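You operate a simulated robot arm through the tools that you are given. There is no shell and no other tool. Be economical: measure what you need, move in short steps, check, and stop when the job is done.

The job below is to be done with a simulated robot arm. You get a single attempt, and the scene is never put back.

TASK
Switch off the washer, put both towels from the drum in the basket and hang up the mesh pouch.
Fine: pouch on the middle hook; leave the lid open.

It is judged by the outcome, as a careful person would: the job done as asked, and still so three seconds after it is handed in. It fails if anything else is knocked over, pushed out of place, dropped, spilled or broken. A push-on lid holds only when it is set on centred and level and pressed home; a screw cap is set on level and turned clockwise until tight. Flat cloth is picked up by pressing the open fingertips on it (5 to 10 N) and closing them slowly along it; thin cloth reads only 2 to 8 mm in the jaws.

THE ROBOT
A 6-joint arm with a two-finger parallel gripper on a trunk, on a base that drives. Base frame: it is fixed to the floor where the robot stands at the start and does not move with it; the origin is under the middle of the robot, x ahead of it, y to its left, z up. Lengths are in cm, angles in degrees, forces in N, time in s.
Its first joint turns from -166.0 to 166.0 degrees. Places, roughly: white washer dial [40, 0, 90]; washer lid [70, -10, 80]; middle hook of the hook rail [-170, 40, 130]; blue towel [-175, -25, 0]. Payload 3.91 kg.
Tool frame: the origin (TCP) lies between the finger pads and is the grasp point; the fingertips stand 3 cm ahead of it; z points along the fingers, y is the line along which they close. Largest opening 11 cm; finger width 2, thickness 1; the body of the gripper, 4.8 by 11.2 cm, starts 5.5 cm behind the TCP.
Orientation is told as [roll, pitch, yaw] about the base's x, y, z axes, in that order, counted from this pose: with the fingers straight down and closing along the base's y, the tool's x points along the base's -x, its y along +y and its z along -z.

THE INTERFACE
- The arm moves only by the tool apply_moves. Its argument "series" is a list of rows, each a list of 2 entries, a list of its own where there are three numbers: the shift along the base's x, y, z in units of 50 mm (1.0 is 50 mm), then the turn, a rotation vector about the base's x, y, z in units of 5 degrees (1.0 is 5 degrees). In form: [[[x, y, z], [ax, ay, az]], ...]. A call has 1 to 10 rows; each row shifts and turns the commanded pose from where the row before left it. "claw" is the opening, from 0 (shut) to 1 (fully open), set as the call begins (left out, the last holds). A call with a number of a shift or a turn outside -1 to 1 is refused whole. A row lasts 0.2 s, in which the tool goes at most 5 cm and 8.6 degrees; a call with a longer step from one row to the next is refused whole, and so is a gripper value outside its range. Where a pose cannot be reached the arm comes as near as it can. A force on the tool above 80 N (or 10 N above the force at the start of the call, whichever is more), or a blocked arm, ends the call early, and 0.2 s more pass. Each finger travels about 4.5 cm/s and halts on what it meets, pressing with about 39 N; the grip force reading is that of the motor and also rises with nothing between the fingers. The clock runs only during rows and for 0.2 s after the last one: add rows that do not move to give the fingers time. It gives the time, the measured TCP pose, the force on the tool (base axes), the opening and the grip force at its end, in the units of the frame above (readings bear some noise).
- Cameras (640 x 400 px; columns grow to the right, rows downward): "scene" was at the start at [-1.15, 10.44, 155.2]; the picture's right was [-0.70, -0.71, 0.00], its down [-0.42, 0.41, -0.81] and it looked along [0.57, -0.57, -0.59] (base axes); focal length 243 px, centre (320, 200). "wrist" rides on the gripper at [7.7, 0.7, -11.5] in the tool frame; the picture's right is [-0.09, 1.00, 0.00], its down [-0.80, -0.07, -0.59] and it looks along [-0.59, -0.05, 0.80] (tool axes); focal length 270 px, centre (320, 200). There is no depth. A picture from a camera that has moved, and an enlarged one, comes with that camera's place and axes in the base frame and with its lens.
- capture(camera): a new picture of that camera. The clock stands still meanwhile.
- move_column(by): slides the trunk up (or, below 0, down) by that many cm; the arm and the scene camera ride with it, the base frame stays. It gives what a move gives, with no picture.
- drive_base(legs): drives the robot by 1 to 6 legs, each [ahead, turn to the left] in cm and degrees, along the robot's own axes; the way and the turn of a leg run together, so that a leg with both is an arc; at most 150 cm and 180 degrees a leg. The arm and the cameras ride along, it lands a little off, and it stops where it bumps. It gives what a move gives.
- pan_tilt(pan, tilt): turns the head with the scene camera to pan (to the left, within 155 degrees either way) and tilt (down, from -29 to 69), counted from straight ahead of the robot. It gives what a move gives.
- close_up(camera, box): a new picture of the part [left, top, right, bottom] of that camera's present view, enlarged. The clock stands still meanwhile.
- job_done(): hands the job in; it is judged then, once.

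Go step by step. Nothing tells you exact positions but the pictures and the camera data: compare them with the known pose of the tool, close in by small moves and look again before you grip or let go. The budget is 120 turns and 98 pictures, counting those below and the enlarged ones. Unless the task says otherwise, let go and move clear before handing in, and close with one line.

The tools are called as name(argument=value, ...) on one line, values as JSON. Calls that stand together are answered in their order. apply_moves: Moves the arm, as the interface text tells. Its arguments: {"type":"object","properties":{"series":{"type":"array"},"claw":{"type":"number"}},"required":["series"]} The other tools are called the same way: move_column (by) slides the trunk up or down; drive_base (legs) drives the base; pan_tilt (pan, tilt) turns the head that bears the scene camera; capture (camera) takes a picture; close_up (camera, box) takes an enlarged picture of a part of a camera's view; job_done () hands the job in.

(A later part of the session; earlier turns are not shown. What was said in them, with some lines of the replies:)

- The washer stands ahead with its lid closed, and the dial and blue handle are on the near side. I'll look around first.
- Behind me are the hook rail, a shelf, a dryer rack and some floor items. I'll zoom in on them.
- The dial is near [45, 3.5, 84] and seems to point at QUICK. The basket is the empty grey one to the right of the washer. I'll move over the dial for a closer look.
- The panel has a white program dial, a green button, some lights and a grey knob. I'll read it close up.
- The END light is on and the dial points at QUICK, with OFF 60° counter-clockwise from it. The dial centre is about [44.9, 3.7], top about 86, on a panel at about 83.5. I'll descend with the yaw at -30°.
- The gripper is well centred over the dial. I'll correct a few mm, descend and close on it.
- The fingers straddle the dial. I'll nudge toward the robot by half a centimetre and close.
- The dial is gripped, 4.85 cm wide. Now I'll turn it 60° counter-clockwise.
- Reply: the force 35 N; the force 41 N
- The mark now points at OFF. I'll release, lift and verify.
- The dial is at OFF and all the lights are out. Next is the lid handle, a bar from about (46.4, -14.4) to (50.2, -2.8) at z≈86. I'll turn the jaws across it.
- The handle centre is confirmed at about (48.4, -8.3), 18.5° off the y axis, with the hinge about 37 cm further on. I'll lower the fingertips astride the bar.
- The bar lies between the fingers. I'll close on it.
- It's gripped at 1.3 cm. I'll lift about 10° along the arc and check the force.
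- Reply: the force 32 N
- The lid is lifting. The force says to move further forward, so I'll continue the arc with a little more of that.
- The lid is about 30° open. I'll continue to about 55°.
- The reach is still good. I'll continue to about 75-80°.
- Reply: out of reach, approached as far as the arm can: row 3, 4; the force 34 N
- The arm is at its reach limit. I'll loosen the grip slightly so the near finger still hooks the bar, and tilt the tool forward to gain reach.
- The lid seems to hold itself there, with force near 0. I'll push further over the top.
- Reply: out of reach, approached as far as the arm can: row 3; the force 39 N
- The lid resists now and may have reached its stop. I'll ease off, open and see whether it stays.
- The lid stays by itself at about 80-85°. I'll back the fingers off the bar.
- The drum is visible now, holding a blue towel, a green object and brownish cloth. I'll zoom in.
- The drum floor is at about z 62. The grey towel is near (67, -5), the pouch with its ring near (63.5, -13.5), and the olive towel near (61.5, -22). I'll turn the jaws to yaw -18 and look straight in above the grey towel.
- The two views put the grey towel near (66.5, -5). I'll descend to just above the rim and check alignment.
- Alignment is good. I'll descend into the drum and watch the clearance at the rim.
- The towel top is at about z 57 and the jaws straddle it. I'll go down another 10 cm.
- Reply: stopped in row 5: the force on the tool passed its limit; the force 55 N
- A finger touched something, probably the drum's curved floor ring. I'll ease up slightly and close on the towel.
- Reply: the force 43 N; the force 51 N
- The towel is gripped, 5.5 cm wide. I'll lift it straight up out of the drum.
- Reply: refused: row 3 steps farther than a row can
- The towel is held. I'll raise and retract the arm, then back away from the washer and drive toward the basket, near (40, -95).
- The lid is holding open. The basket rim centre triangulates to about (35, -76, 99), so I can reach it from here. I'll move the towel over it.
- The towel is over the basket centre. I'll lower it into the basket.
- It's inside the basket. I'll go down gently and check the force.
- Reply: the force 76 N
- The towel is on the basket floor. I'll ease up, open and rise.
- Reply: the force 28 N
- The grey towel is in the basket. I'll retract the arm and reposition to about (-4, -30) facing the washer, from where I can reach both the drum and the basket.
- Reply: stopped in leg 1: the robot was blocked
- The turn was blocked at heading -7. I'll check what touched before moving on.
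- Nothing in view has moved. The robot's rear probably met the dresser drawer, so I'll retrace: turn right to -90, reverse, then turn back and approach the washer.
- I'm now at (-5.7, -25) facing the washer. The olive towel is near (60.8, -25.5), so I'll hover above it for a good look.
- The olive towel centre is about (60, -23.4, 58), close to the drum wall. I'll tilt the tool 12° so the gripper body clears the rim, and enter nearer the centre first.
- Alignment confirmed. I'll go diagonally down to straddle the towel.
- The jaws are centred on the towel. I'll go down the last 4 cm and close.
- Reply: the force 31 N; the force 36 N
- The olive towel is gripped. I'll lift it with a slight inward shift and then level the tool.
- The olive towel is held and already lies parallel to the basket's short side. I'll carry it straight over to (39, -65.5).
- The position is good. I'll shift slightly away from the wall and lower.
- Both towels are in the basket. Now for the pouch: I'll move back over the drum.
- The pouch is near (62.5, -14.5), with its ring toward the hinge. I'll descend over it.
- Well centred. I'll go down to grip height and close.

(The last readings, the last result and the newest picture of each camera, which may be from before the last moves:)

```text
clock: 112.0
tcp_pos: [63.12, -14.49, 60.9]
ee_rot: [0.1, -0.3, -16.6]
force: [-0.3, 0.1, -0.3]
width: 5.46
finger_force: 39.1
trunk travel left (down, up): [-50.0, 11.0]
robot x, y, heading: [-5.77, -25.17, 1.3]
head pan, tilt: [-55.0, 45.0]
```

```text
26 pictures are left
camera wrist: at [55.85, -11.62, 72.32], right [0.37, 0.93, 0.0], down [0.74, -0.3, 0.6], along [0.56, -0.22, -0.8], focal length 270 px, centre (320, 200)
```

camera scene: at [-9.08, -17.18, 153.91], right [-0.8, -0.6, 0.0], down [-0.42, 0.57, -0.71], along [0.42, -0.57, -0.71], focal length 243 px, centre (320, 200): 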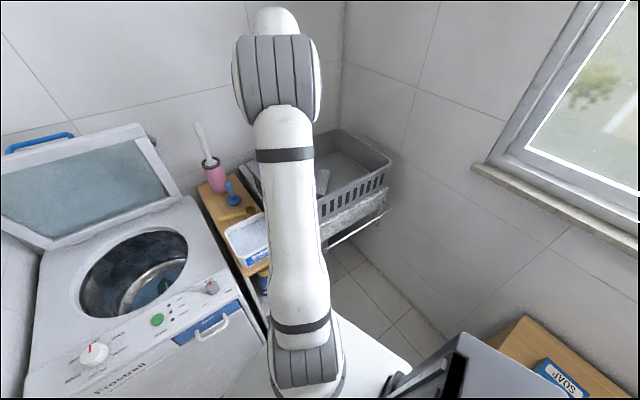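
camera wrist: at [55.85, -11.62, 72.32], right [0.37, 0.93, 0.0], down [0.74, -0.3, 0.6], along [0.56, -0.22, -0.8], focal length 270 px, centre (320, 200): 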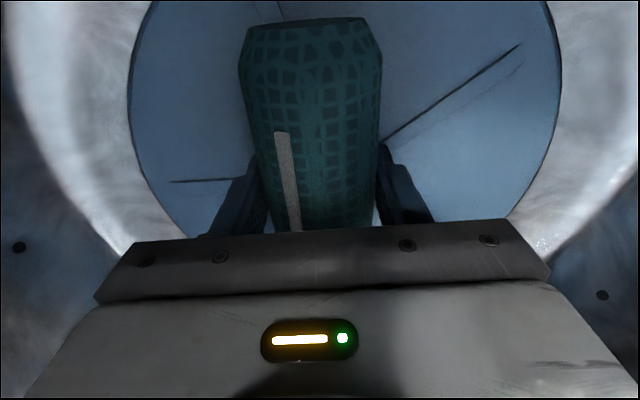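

The pouch is gripped at 5.5 cm. I'll lift it out.

apply_moves(series=[[[0, 0, 0.4], [0, 0, 0]], [[0, 0, 0.7], [0, 0, 0]], [[0, 0, 0.8], [0, 0, 0]], [[0, 0, 0.8], [0, 0, 0]], [[0, 0, 0.8], [0, 0, 0]], [[0, 0, 0.8], [0, 0, 0]], [[0, 0, 0.8], [0, 0, 0]], [[0, 0, 0.8], [0, 0, 0]], [[0, 0, 0.8], [0, 0, 0]], [[0, 0, 0.8], [0, 0, 0]]])

apply_moves(series=[[[-0.4, -0.1, 0.8], [0, 0, 0]], [[-0.6, -0.1, 0.7], [0, 0, 0]], [[-0.6, -0.1, 0.7], [0, 0, 0]], [[-0.6, -0.1, 0.7], [0, 0, 0]], [[-0.6, -0.1, 0.5], [0, 0, 0]], [[-0.6, 0, 0], [0, 0, 0]]])

capture(camera="wrist")

pan_tilt(pan=150, tilt=35)

capture(camera="scene")

```text
clock: 114.2
tcp_pos: [63.15, -14.39, 98.57]
ee_rot: [0.0, -0.4, -16.5]
force: [0.2, -1.0, -1.7]
width: 5.44
finger_force: 38.8
trunk travel left (down, up): [-50.0, 11.0]
robot x, y, heading: [-5.68, -25.26, 1.9]
head pan, tilt: [-55.0, 45.0]
```

```text
clock: 115.6
tcp_pos: [46.31, -17.01, 115.51]
ee_rot: [0.0, -0.3, -16.5]
force: [-0.4, -0.1, -0.8]
width: 5.44
finger_force: 39.6
trunk travel left (down, up): [-50.0, 11.0]
robot x, y, heading: [-5.45, -25.31, 1.4]
head pan, tilt: [-55.0, 45.0]
```

```text
25 pictures are left
camera wrist: at [38.89, -14.17, 127.01], right [0.37, 0.93, 0.0], down [0.74, -0.3, 0.6], along [0.56, -0.22, -0.8], focal length 270 px, centre (320, 200)
```

wrist: 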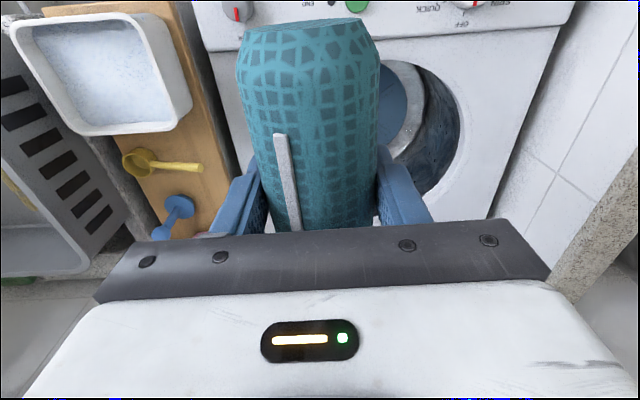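

```text
clock: 118.6
tcp_pos: [46.26, -17.0, 115.37]
ee_rot: [0.0, -0.3, -16.6]
force: [0.4, -0.3, -1.2]
width: 5.4
finger_force: 39.3
trunk travel left (down, up): [-50.0, 11.0]
robot x, y, heading: [-6.19, -25.36, 1.6]
head pan, tilt: [150.0, 35.0]
```

```text
24 pictures are left
camera scene: at [-21.65, -6.42, 155.39], right [0.48, 0.88, 0.0], down [0.5, -0.27, -0.82], along [-0.72, 0.39, -0.57], focal length 243 px, centre (320, 200)
```

scene: 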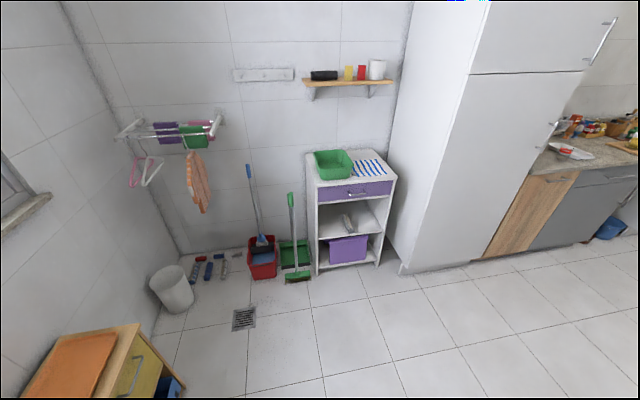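

The pouch is out. The rail centre triangulates to about (-168, 37, 135). I'll drive there by known-free moves: back up, turn right, reverse, then turn toward the wall.

drive_base(legs=[[-9.5, 0], [0, -91.5], [-35, 0], [0, -90]])

```text
clock: 127.2
tcp_pos: [-40.72, -37.25, 115.37]
ee_rot: [0.0, -0.3, -143.1]
force: [-0.7, 0.1, -1.5]
width: 5.4
finger_force: 39.3
trunk travel left (down, up): [-50.0, 11.0]
robot x, y, heading: [-13.1, 7.5, -122.0]
head pan, tilt: [150.0, 35.0]
stopped in leg 4: the robot was blocked; the commanded pose is now the measured one
```

Blocked at heading -122, so the rear met something near the counter. I'll drive forward away from it and then turn.

drive_base(legs=[[24, 0], [0, -58]])

pan_tilt(pan=-150, tilt=35)

capture(camera="scene")

```text
clock: 131.6
tcp_pos: [-78.74, -11.98, 115.35]
ee_rot: [0.0, -0.3, 157.8]
force: [0.0, -0.1, -0.6]
width: 5.41
finger_force: 38.9
trunk travel left (down, up): [-50.0, 11.0]
robot x, y, heading: [-25.83, -15.04, 179.1]
head pan, tilt: [150.0, 35.0]
```

```text
clock: 135.7
tcp_pos: [-78.65, -12.01, 115.45]
ee_rot: [0.1, -0.4, 157.8]
force: [0.3, -0.2, -1.6]
width: 5.42
finger_force: 38.7
trunk travel left (down, up): [-50.0, 11.0]
robot x, y, heading: [-26.12, -14.73, 179.3]
head pan, tilt: [-150.0, 35.0]
```

```text
23 pictures are left
camera scene: at [-11.11, -25.94, 155.39], right [0.49, -0.87, 0.0], down [-0.5, -0.28, -0.82], along [0.72, 0.4, -0.57], focal length 243 px, centre (320, 200)
```

scene: 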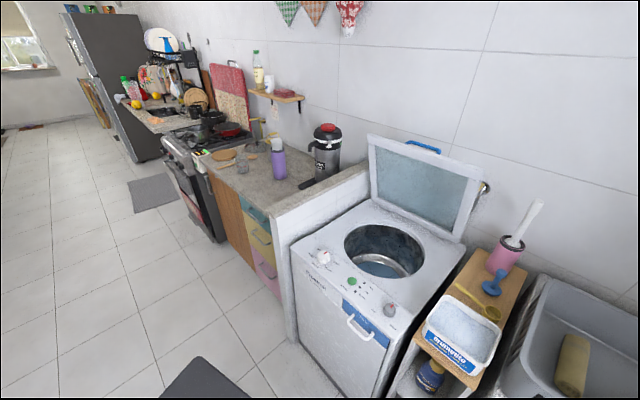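

Everything there is intact. I'll drive to about (-70, 37) facing the hook wall.

drive_base(legs=[[0, -59], [60, 0], [0, 60], [14, 0]])

pan_tilt(pan=0, tilt=20)

capture(camera="scene")

```text
clock: 145.4
tcp_pos: [-122.45, 40.59, 115.36]
ee_rot: [-0.1, -0.2, 158.3]
force: [-1.3, -0.5, -1.3]
width: 5.39
finger_force: 39.2
trunk travel left (down, up): [-50.0, 11.0]
robot x, y, heading: [-69.94, 39.88, -179.7]
head pan, tilt: [-150.0, 35.0]
```

```text
clock: 147.7
tcp_pos: [-122.18, 40.68, 115.37]
ee_rot: [0.0, -0.3, 158.5]
force: [0.5, 0.1, -0.6]
width: 5.38
finger_force: 39.1
trunk travel left (down, up): [-50.0, 11.0]
robot x, y, heading: [-69.41, 39.7, -179.7]
head pan, tilt: [0.0, 20.0]
```

```text
22 pictures are left
camera scene: at [-71.38, 24.53, 157.77], right [0.0, 1.0, 0.0], down [0.34, 0.0, -0.94], along [-0.94, 0.0, -0.34], focal length 243 px, centre (320, 200)
```

scene: 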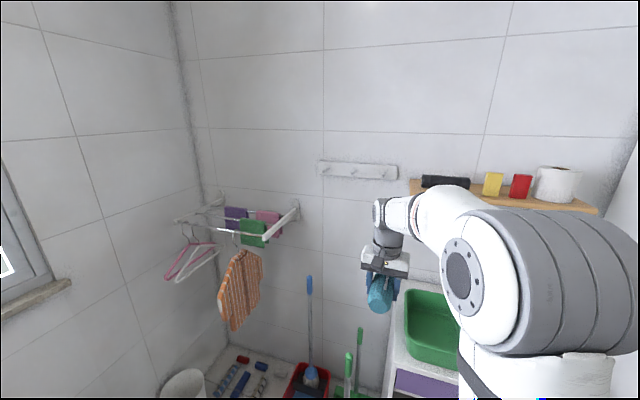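

I'm facing the rail. I'll zoom in on the hooks.

close_up(camera="scene", box=[305, 145, 415, 195])

```text
5.82 times, centred on (360, 170) of scene
camera zoom: at [-71.38, 24.53, 157.77], right [0.0, 1.0, 0.0], down [0.34, 0.0, -0.94], along [-0.94, 0.0, -0.34], focal length 1413 px, centre (87, 374)
```

zoom: 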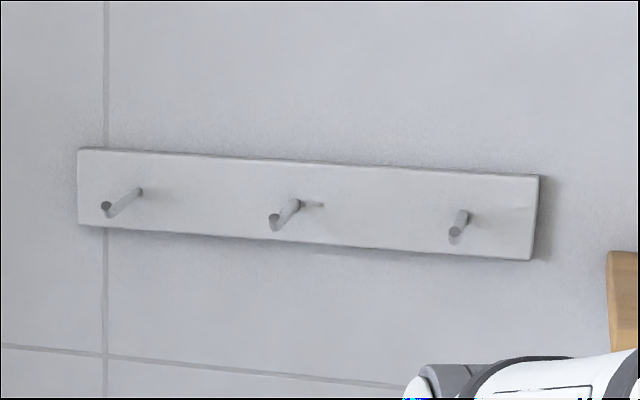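

The wall is rotated about 18° like the washer, so the pegs point along (0.95, -0.32) into the room. I'll pitch the tool up 90° to face the wall, which puts the ring on top.

apply_moves(series=[[[0, 0, 0], [0, 0, 0.75]], [[-0.158, 0.053, 0.08], [0.318, 0.948, 0]], [[-0.158, 0.053, 0.08], [0.318, 0.948, 0]], [[-0.158, 0.053, 0.08], [0.318, 0.948, 0]], [[-0.158, 0.053, 0.08], [0.318, 0.948, 0]], [[-0.158, 0.053, 0.08], [0.318, 0.948, 0]], [[-0.158, 0.053, 0.08], [0.318, 0.948, 0]], [[-0.158, 0.053, 0.08], [0.318, 0.948, 0]], [[-0.158, 0.053, 0.08], [0.318, 0.948, 0]], [[-0.158, 0.053, 0.08], [0.318, 0.948, 0]]])

apply_moves(series=[[[-0.158, 0.053, 0.08], [0.318, 0.948, 0]], [[-0.158, 0.053, 0.08], [0.318, 0.948, 0]], [[-0.158, 0.053, 0.08], [0.318, 0.948, 0]], [[-0.158, 0.053, 0.08], [0.318, 0.948, 0]], [[-0.158, 0.053, 0.08], [0.318, 0.948, 0]], [[-0.158, 0.053, 0.08], [0.318, 0.948, 0]], [[-0.158, 0.053, 0.08], [0.318, 0.948, 0]], [[-0.158, 0.053, 0.08], [0.318, 0.948, 0]], [[-0.158, 0.053, 0.08], [0.318, 0.948, 0]]])

capture(camera="scene")

capture(camera="wrist")

```text
clock: 149.9
tcp_pos: [-129.25, 42.9, 118.92]
ee_rot: [-0.5, -45.5, 162.6]
force: [0.5, 0.7, -1.7]
width: 5.38
finger_force: 39.1
trunk travel left (down, up): [-50.0, 11.0]
robot x, y, heading: [-69.43, 39.79, -179.4]
head pan, tilt: [0.0, 20.0]
```

```text
clock: 151.9
tcp_pos: [-136.58, 45.1, 122.44]
ee_rot: [-111.1, -89.3, -87.4]
force: [0.7, 0.3, -0.4]
width: 5.37
finger_force: 39.1
trunk travel left (down, up): [-50.0, 11.0]
robot x, y, heading: [-69.58, 40.16, -179.5]
head pan, tilt: [0.0, 20.0]
```

```text
20 pictures are left
camera scene: at [-71.43, 24.53, 157.77], right [-0.01, 1.0, 0.0], down [0.34, 0.0, -0.94], along [-0.94, 0.0, -0.34], focal length 243 px, centre (320, 200)
```

scene: 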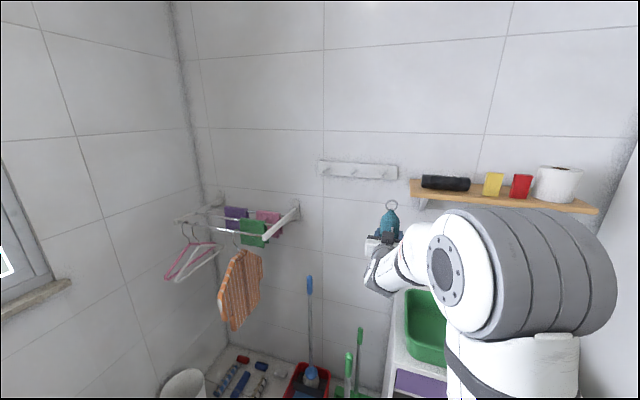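

```text
19 pictures are left
camera wrist: at [-126.0, 40.99, 114.9], right [-0.32, -0.95, 0.08], down [0.59, -0.13, 0.8], along [-0.75, 0.3, 0.6], focal length 270 px, centre (320, 200)
```

wrist: 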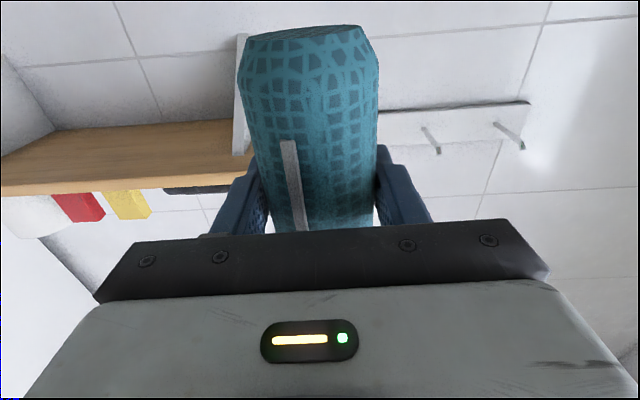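

The pouch is upright with its ring on top. The middle peg triangulates from base (-173.3, 39.9, 134.5) to tip (-165.5, 37.3, 134.8). I'll zoom in on the ring.

close_up(camera="scene", box=[300, 145, 430, 245])

```text
4.00 times, centred on (365, 195) of scene
camera zoom: at [-71.43, 24.53, 157.77], right [-0.01, 1.0, 0.0], down [0.34, 0.0, -0.94], along [-0.94, 0.0, -0.34], focal length 972 px, centre (140, 220)
```

zoom: 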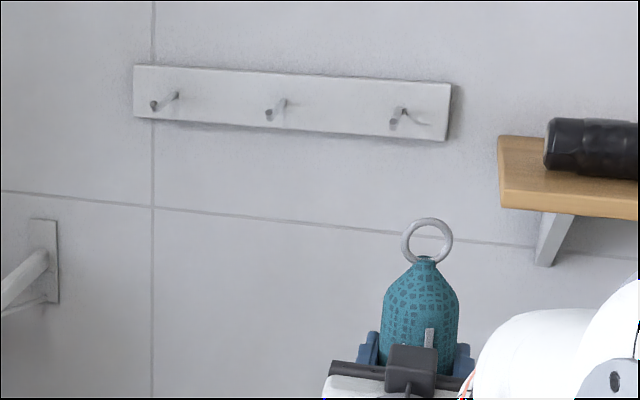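

The ring hole is about 2.7 cm across, at roughly (-139, 45.9, 131.9). I'll drive 17 cm closer, then align with the arm.

drive_base(legs=[[17, 0]])

apply_moves(series=[[[0, -0.6, 0.2], [0, 0, 0]], [[0, -0.6, 0.2], [0, 0, 0]], [[0, -0.6, 0.2], [0, 0, 0]]])

capture(camera="scene")

capture(camera="wrist")

```text
clock: 153.4
tcp_pos: [-153.75, 44.98, 122.55]
ee_rot: [-105.1, -89.2, -93.4]
force: [-0.5, -0.2, -1.1]
width: 5.4
finger_force: 38.9
trunk travel left (down, up): [-50.0, 11.0]
robot x, y, heading: [-86.8, 39.24, -179.5]
head pan, tilt: [0.0, 20.0]
```

```text
clock: 154.2
tcp_pos: [-153.76, 35.77, 125.6]
ee_rot: [-109.0, -89.2, -89.3]
force: [0.4, -0.2, -0.2]
width: 5.37
finger_force: 38.9
trunk travel left (down, up): [-50.0, 11.0]
robot x, y, heading: [-86.67, 39.9, -179.8]
head pan, tilt: [0.0, 20.0]
```

```text
17 pictures are left
camera scene: at [-88.55, 24.41, 157.77], right [-0.01, 1.0, 0.0], down [0.34, 0.0, -0.94], along [-0.94, -0.01, -0.34], focal length 243 px, centre (320, 200)
```

scene: 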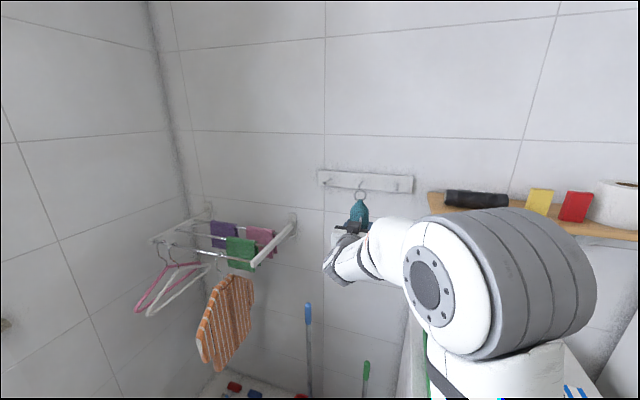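

```text
16 pictures are left
camera wrist: at [-143.12, 31.56, 117.96], right [-0.31, -0.95, 0.07], down [0.59, -0.13, 0.8], along [-0.75, 0.29, 0.6], focal length 270 px, centre (320, 200)
```

wrist: 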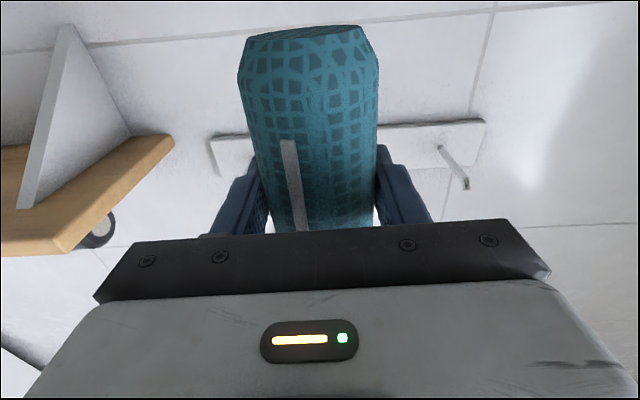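

The middle peg is behind the pouch, as wanted. I'll zoom in on the ring and peg.

close_up(camera="scene", box=[310, 160, 420, 230])

```text
5.71 times, centred on (365, 195) of scene
camera zoom: at [-88.55, 24.41, 157.77], right [-0.01, 1.0, 0.0], down [0.34, 0.0, -0.94], along [-0.94, -0.01, -0.34], focal length 1388 px, centre (63, 229)
```

zoom: 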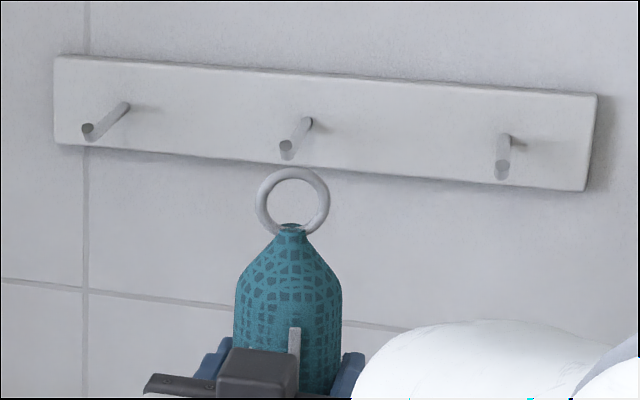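

Now I'll move ahead to just short of the peg tip and check the overlap.

apply_moves(series=[[[-0.4, 0.02, 0], [0, 0, 0]], [[-0.4, 0.02, 0], [0, 0, 0]], [[-0.4, 0.02, 0], [0, 0, 0]], [[0, 0, 0], [0, 0, 0]]])

close_up(camera="scene", box=[330, 165, 400, 210])

```text
clock: 155.2
tcp_pos: [-159.62, 36.18, 125.43]
ee_rot: [-108.5, -89.3, -89.8]
force: [0.1, 0.6, -1.7]
width: 5.37
finger_force: 39.1
trunk travel left (down, up): [-50.0, 11.0]
robot x, y, heading: [-86.96, 39.54, -180.0]
head pan, tilt: [0.0, 20.0]
```

```text
8.89 times, centred on (365, 188) of scene
camera zoom: at [-88.55, 24.43, 157.78], right [-0.01, 1.0, 0.0], down [0.34, 0.0, -0.94], along [-0.94, -0.01, -0.34], focal length 2159 px, centre (-80, 311)
```

zoom: 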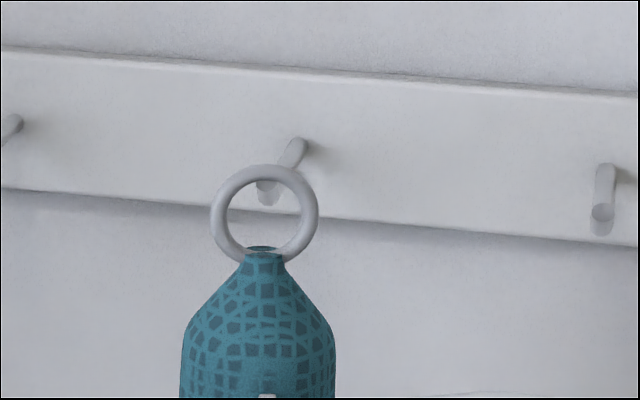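

The ring nearly frames the peg tip. I'll advance onto the tip and check.

apply_moves(series=[[[-0.3, 0.06, -0.02], [0, 0, 0]], [[-0.3, 0.06, -0.02], [0, 0, 0]], [[0, 0, 0], [0, 0, 0]]])

close_up(camera="scene", box=[330, 165, 400, 210])

```text
clock: 156.0
tcp_pos: [-162.58, 36.97, 125.23]
ee_rot: [-108.9, -89.1, -89.3]
force: [-0.2, 0.7, -1.4]
width: 5.37
finger_force: 39.0
trunk travel left (down, up): [-50.0, 11.0]
robot x, y, heading: [-86.94, 39.91, -179.8]
head pan, tilt: [0.0, 20.0]
```

```text
8.89 times, centred on (365, 188) of scene
camera zoom: at [-88.55, 24.43, 157.78], right [-0.01, 1.0, 0.0], down [0.34, 0.0, -0.94], along [-0.94, -0.01, -0.34], focal length 2159 px, centre (-80, 311)
```

zoom: 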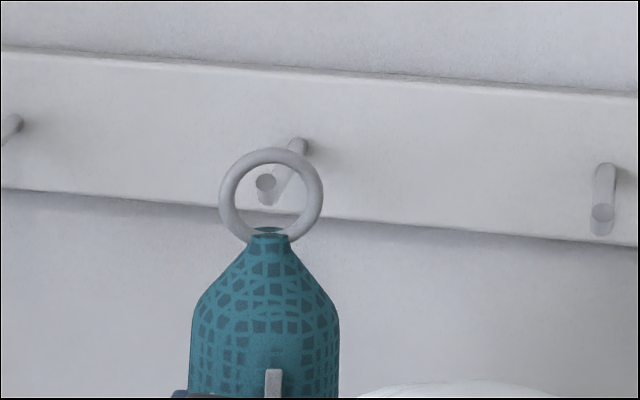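

The peg tip is inside the hole. I'll advance 4.5 cm along the peg.

apply_moves(series=[[[-0.28, 0.09, 0.04], [0, 0, 0]], [[-0.28, 0.09, 0], [0, 0, 0]], [[-0.28, 0.09, 0], [0, 0, 0]], [[0, 0, 0], [0, 0, 0]]])

close_up(camera="scene", box=[330, 165, 400, 210])

```text
clock: 157.0
tcp_pos: [-167.11, 38.12, 125.22]
ee_rot: [-93.2, -89.1, -105.1]
force: [-3.9, -4.5, -9.1]
width: 5.4
finger_force: 39.2
trunk travel left (down, up): [-50.0, 11.0]
robot x, y, heading: [-86.94, 39.49, -179.6]
head pan, tilt: [0.0, 20.0]
```

```text
8.89 times, centred on (365, 188) of scene
camera zoom: at [-88.77, 24.36, 157.76], right [-0.01, 1.0, 0.0], down [0.34, 0.0, -0.94], along [-0.94, -0.01, -0.34], focal length 2159 px, centre (-80, 311)
```

zoom: 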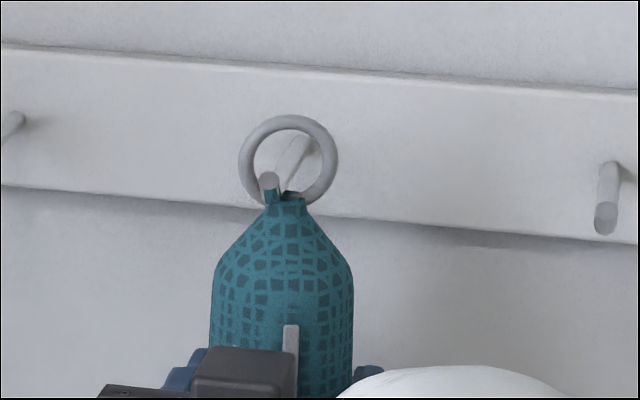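

The peg is through the ring. I'll lower until the ring rests on the peg.

apply_moves(series=[[[0, 0, -0.06], [0, 0, 0]], [[0, 0, -0.06], [0, 0, 0]], [[0, 0, -0.06], [0, 0, 0]], [[0, 0, 0], [0, 0, 0]]])

close_up(camera="scene", box=[330, 165, 400, 210])

```text
clock: 158.0
tcp_pos: [-166.92, 38.24, 124.61]
ee_rot: [-110.0, -89.1, -88.4]
force: [0.3, -0.5, -1.2]
width: 5.4
finger_force: 38.5
trunk travel left (down, up): [-50.0, 11.0]
robot x, y, heading: [-86.92, 39.69, -180.1]
head pan, tilt: [0.0, 20.0]
```

```text
8.89 times, centred on (365, 188) of scene
camera zoom: at [-88.56, 24.43, 157.78], right [-0.01, 1.0, 0.0], down [0.34, 0.0, -0.94], along [-0.94, -0.01, -0.34], focal length 2159 px, centre (-80, 311)
```

zoom: 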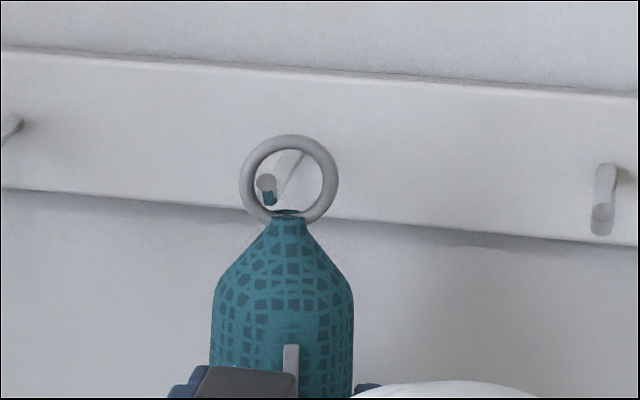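

Still free. I'll lower further until contact.

apply_moves(series=[[[0, 0, -0.08], [0, 0, 0]], [[0, 0, -0.06], [0, 0, 0]], [[0, 0, 0], [0, 0, 0]]])

close_up(camera="scene", box=[330, 165, 400, 210])

```text
clock: 158.8
tcp_pos: [-167.03, 38.2, 124.01]
ee_rot: [-108.0, -89.1, -90.4]
force: [0.1, 0.4, -0.8]
width: 5.37
finger_force: 38.7
trunk travel left (down, up): [-50.0, 11.0]
robot x, y, heading: [-86.8, 40.0, -179.9]
head pan, tilt: [0.0, 20.0]
```

```text
8.89 times, centred on (365, 188) of scene
camera zoom: at [-88.56, 24.43, 157.77], right [-0.01, 1.0, 0.0], down [0.34, 0.0, -0.94], along [-0.94, -0.01, -0.34], focal length 2159 px, centre (-80, 311)
```

zoom: 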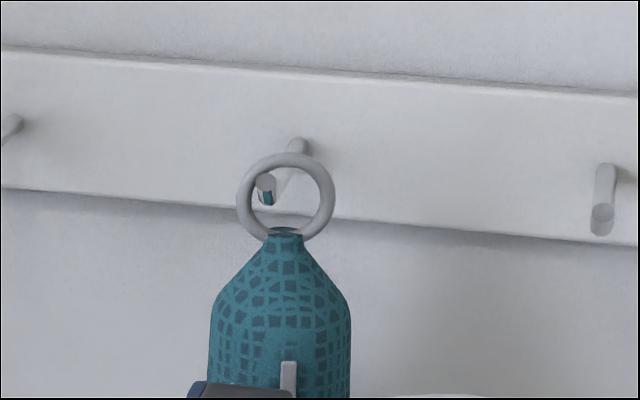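

I'll push 1 cm further along the peg, then lower slightly until the ring carries load.

apply_moves(series=[[[-0.1, 0.033, 0], [0, 0, 0]], [[-0.1, 0.033, 0], [0, 0, 0]], [[0, 0, -0.06], [0, 0, 0]], [[0, 0, -0.06], [0, 0, 0]], [[0, 0, 0], [0, 0, 0]]])

close_up(camera="scene", box=[330, 165, 400, 210])

```text
clock: 160.0
tcp_pos: [-167.86, 38.59, 123.81]
ee_rot: [-135.1, -89.0, -63.2]
force: [-10.1, -4.7, 26.9]
width: 5.38
finger_force: 38.3
trunk travel left (down, up): [-50.0, 11.0]
robot x, y, heading: [-86.91, 39.64, -179.7]
head pan, tilt: [0.0, 20.0]
```

```text
8.89 times, centred on (365, 188) of scene
camera zoom: at [-88.38, 24.36, 157.8], right [-0.01, 1.0, 0.0], down [0.34, 0.0, -0.94], along [-0.94, -0.01, -0.34], focal length 2159 px, centre (-80, 311)
```

zoom: 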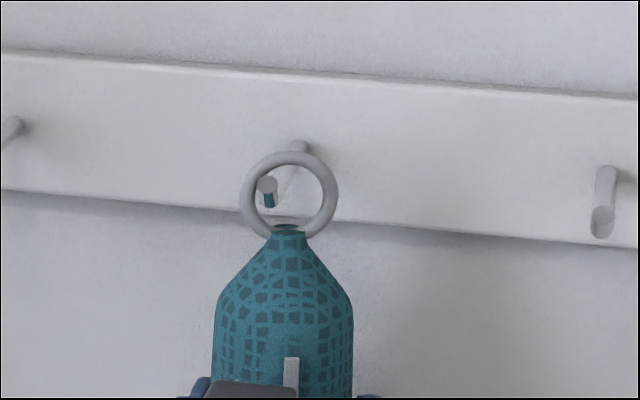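

The peg is bearing load, with 27 N upward. I'll ease off and open the fingers slowly.

apply_moves(series=[[[0, 0, 0.06], [0, 0, 0]], [[0, 0, 0], [0, 0, 0]]])

apply_moves(series=[[[0, 0, 0], [0, 0, 0]], [[0, 0, 0], [0, 0, 0]], [[0, 0, 0], [0, 0, 0]], [[0, 0, 0], [0, 0, 0]]], claw=0.75)

close_up(camera="scene", box=[310, 160, 420, 230])

```text
clock: 160.6
tcp_pos: [-167.69, 38.47, 123.88]
ee_rot: [-117.4, -89.0, -81.1]
force: [-3.7, -5.7, 21.3]
width: 5.37
finger_force: 39.0
trunk travel left (down, up): [-50.0, 11.0]
robot x, y, heading: [-87.04, 39.63, -179.7]
head pan, tilt: [0.0, 20.0]
```

```text
clock: 161.6
tcp_pos: [-167.68, 38.63, 123.71]
ee_rot: [-106.1, -89.2, -92.3]
force: [0.0, -0.1, 0.6]
width: 8.26
finger_force: 0.0
trunk travel left (down, up): [-50.0, 11.0]
robot x, y, heading: [-86.87, 39.65, -179.6]
head pan, tilt: [0.0, 20.0]
```

```text
5.71 times, centred on (365, 195) of scene
camera zoom: at [-88.55, 24.43, 157.77], right [-0.01, 1.0, 0.0], down [0.34, 0.0, -0.94], along [-0.94, -0.01, -0.34], focal length 1388 px, centre (63, 229)
```

zoom: 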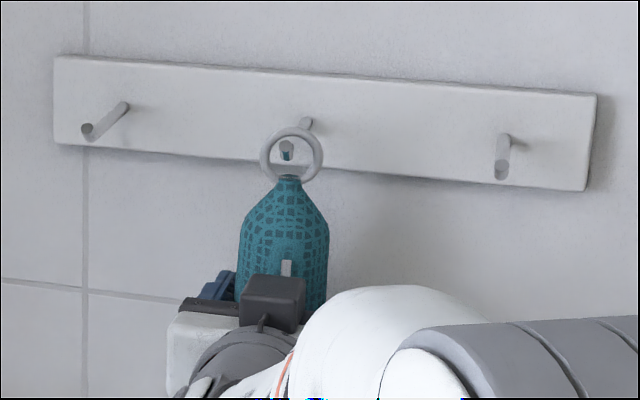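

The pouch hangs on the middle peg by itself. I'll back the gripper straight out and check.

apply_moves(series=[[[0.25, -0.084, 0], [0, 0, 0]], [[0.4, -0.134, 0], [0, 0, 0]], [[0.6, -0.2, 0], [0, 0, 0]], [[0.6, -0.2, 0], [0, 0, 0]], [[0.6, -0.2, 0], [0, 0, 0]], [[0.6, -0.2, 0], [0, 0, 0]]])

drive_base(legs=[[-15, 0]])

capture(camera="scene")

close_up(camera="scene", box=[300, 145, 430, 245])

```text
clock: 163.0
tcp_pos: [-152.51, 33.34, 123.71]
ee_rot: [-109.6, -89.2, -88.9]
force: [0.2, -1.2, -1.3]
width: 8.23
finger_force: 0.0
trunk travel left (down, up): [-50.0, 11.0]
robot x, y, heading: [-87.17, 39.76, -179.6]
head pan, tilt: [0.0, 20.0]
```

```text
clock: 164.4
tcp_pos: [-137.46, 33.66, 123.85]
ee_rot: [-112.8, -89.1, -85.5]
force: [0.5, 0.7, 0.3]
width: 8.28
finger_force: 0.0
trunk travel left (down, up): [-50.0, 11.0]
robot x, y, heading: [-71.42, 40.08, -179.8]
head pan, tilt: [0.0, 20.0]
```

```text
7 pictures are left
camera scene: at [-73.4, 24.53, 157.78], right [-0.01, 1.0, 0.0], down [0.34, 0.0, -0.94], along [-0.94, -0.01, -0.34], focal length 243 px, centre (320, 200)
```

scene: 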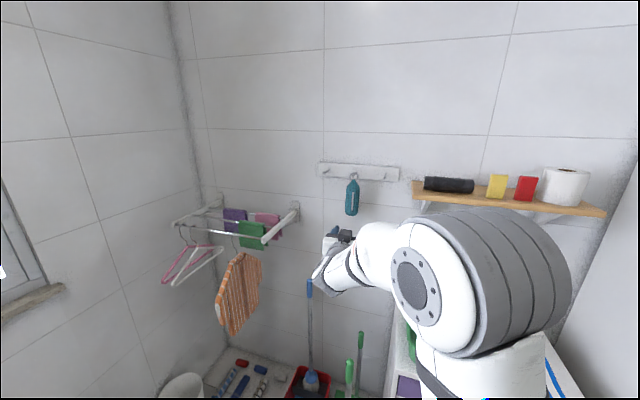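

```text
4.00 times, centred on (365, 195) of scene
camera zoom: at [-73.4, 24.53, 157.78], right [-0.01, 1.0, 0.0], down [0.34, 0.0, -0.94], along [-0.94, -0.01, -0.34], focal length 972 px, centre (140, 220)
```

zoom: 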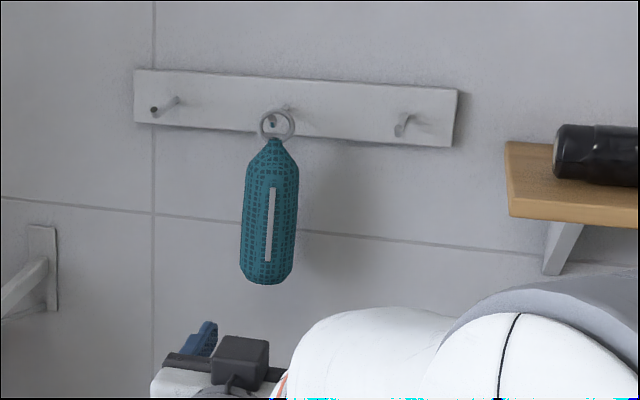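

The pouch hangs on the middle hook and the gripper is clear. I'll check the washer side one last time.

pan_tilt(pan=155, tilt=30)

capture(camera="scene")

close_up(camera="scene", box=[250, 80, 530, 300])

```text
clock: 166.8
tcp_pos: [-137.56, 33.41, 123.66]
ee_rot: [-109.4, -89.2, -89.0]
force: [0.7, 0.5, 0.3]
width: 8.26
finger_force: 0.1
trunk travel left (down, up): [-50.0, 11.0]
robot x, y, heading: [-71.53, 40.07, -179.8]
head pan, tilt: [154.7, 30.0]
```

```text
5 pictures are left
camera scene: at [-56.01, 20.75, 156.17], right [-0.42, -0.91, 0.0], down [-0.45, 0.21, -0.87], along [0.78, -0.37, -0.5], focal length 243 px, centre (320, 200)
```

scene: 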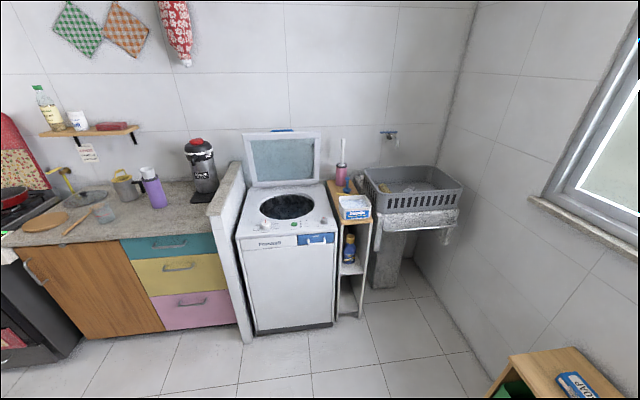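

```text
1.82 times, centred on (390, 190) of scene
camera zoom: at [-56.01, 20.75, 156.17], right [-0.42, -0.91, 0.0], down [-0.45, 0.21, -0.87], along [0.78, -0.37, -0.5], focal length 442 px, centre (193, 218)
```

zoom: 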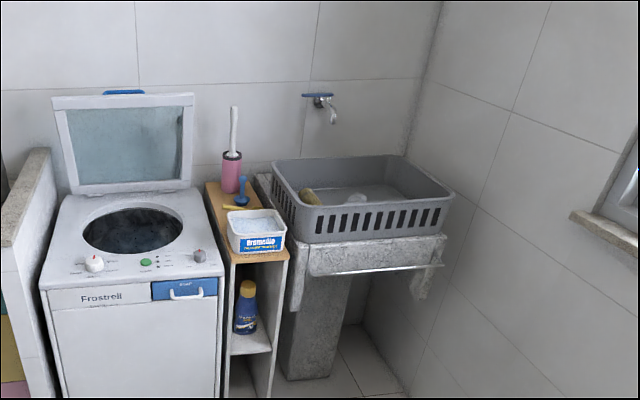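

The washer is off with its lid open, both towels are in the basket, the pouch is on the middle hook, and nothing looks disturbed. I'm handing in.

job_done()

```text
The job is handed in.
```

The washer is off with its lid open, both towels are in the grey basket, and the mesh pouch hangs on the middle hook. The base was stopped twice by a bump while turning, but nothing looked moved in the views I took afterwards.
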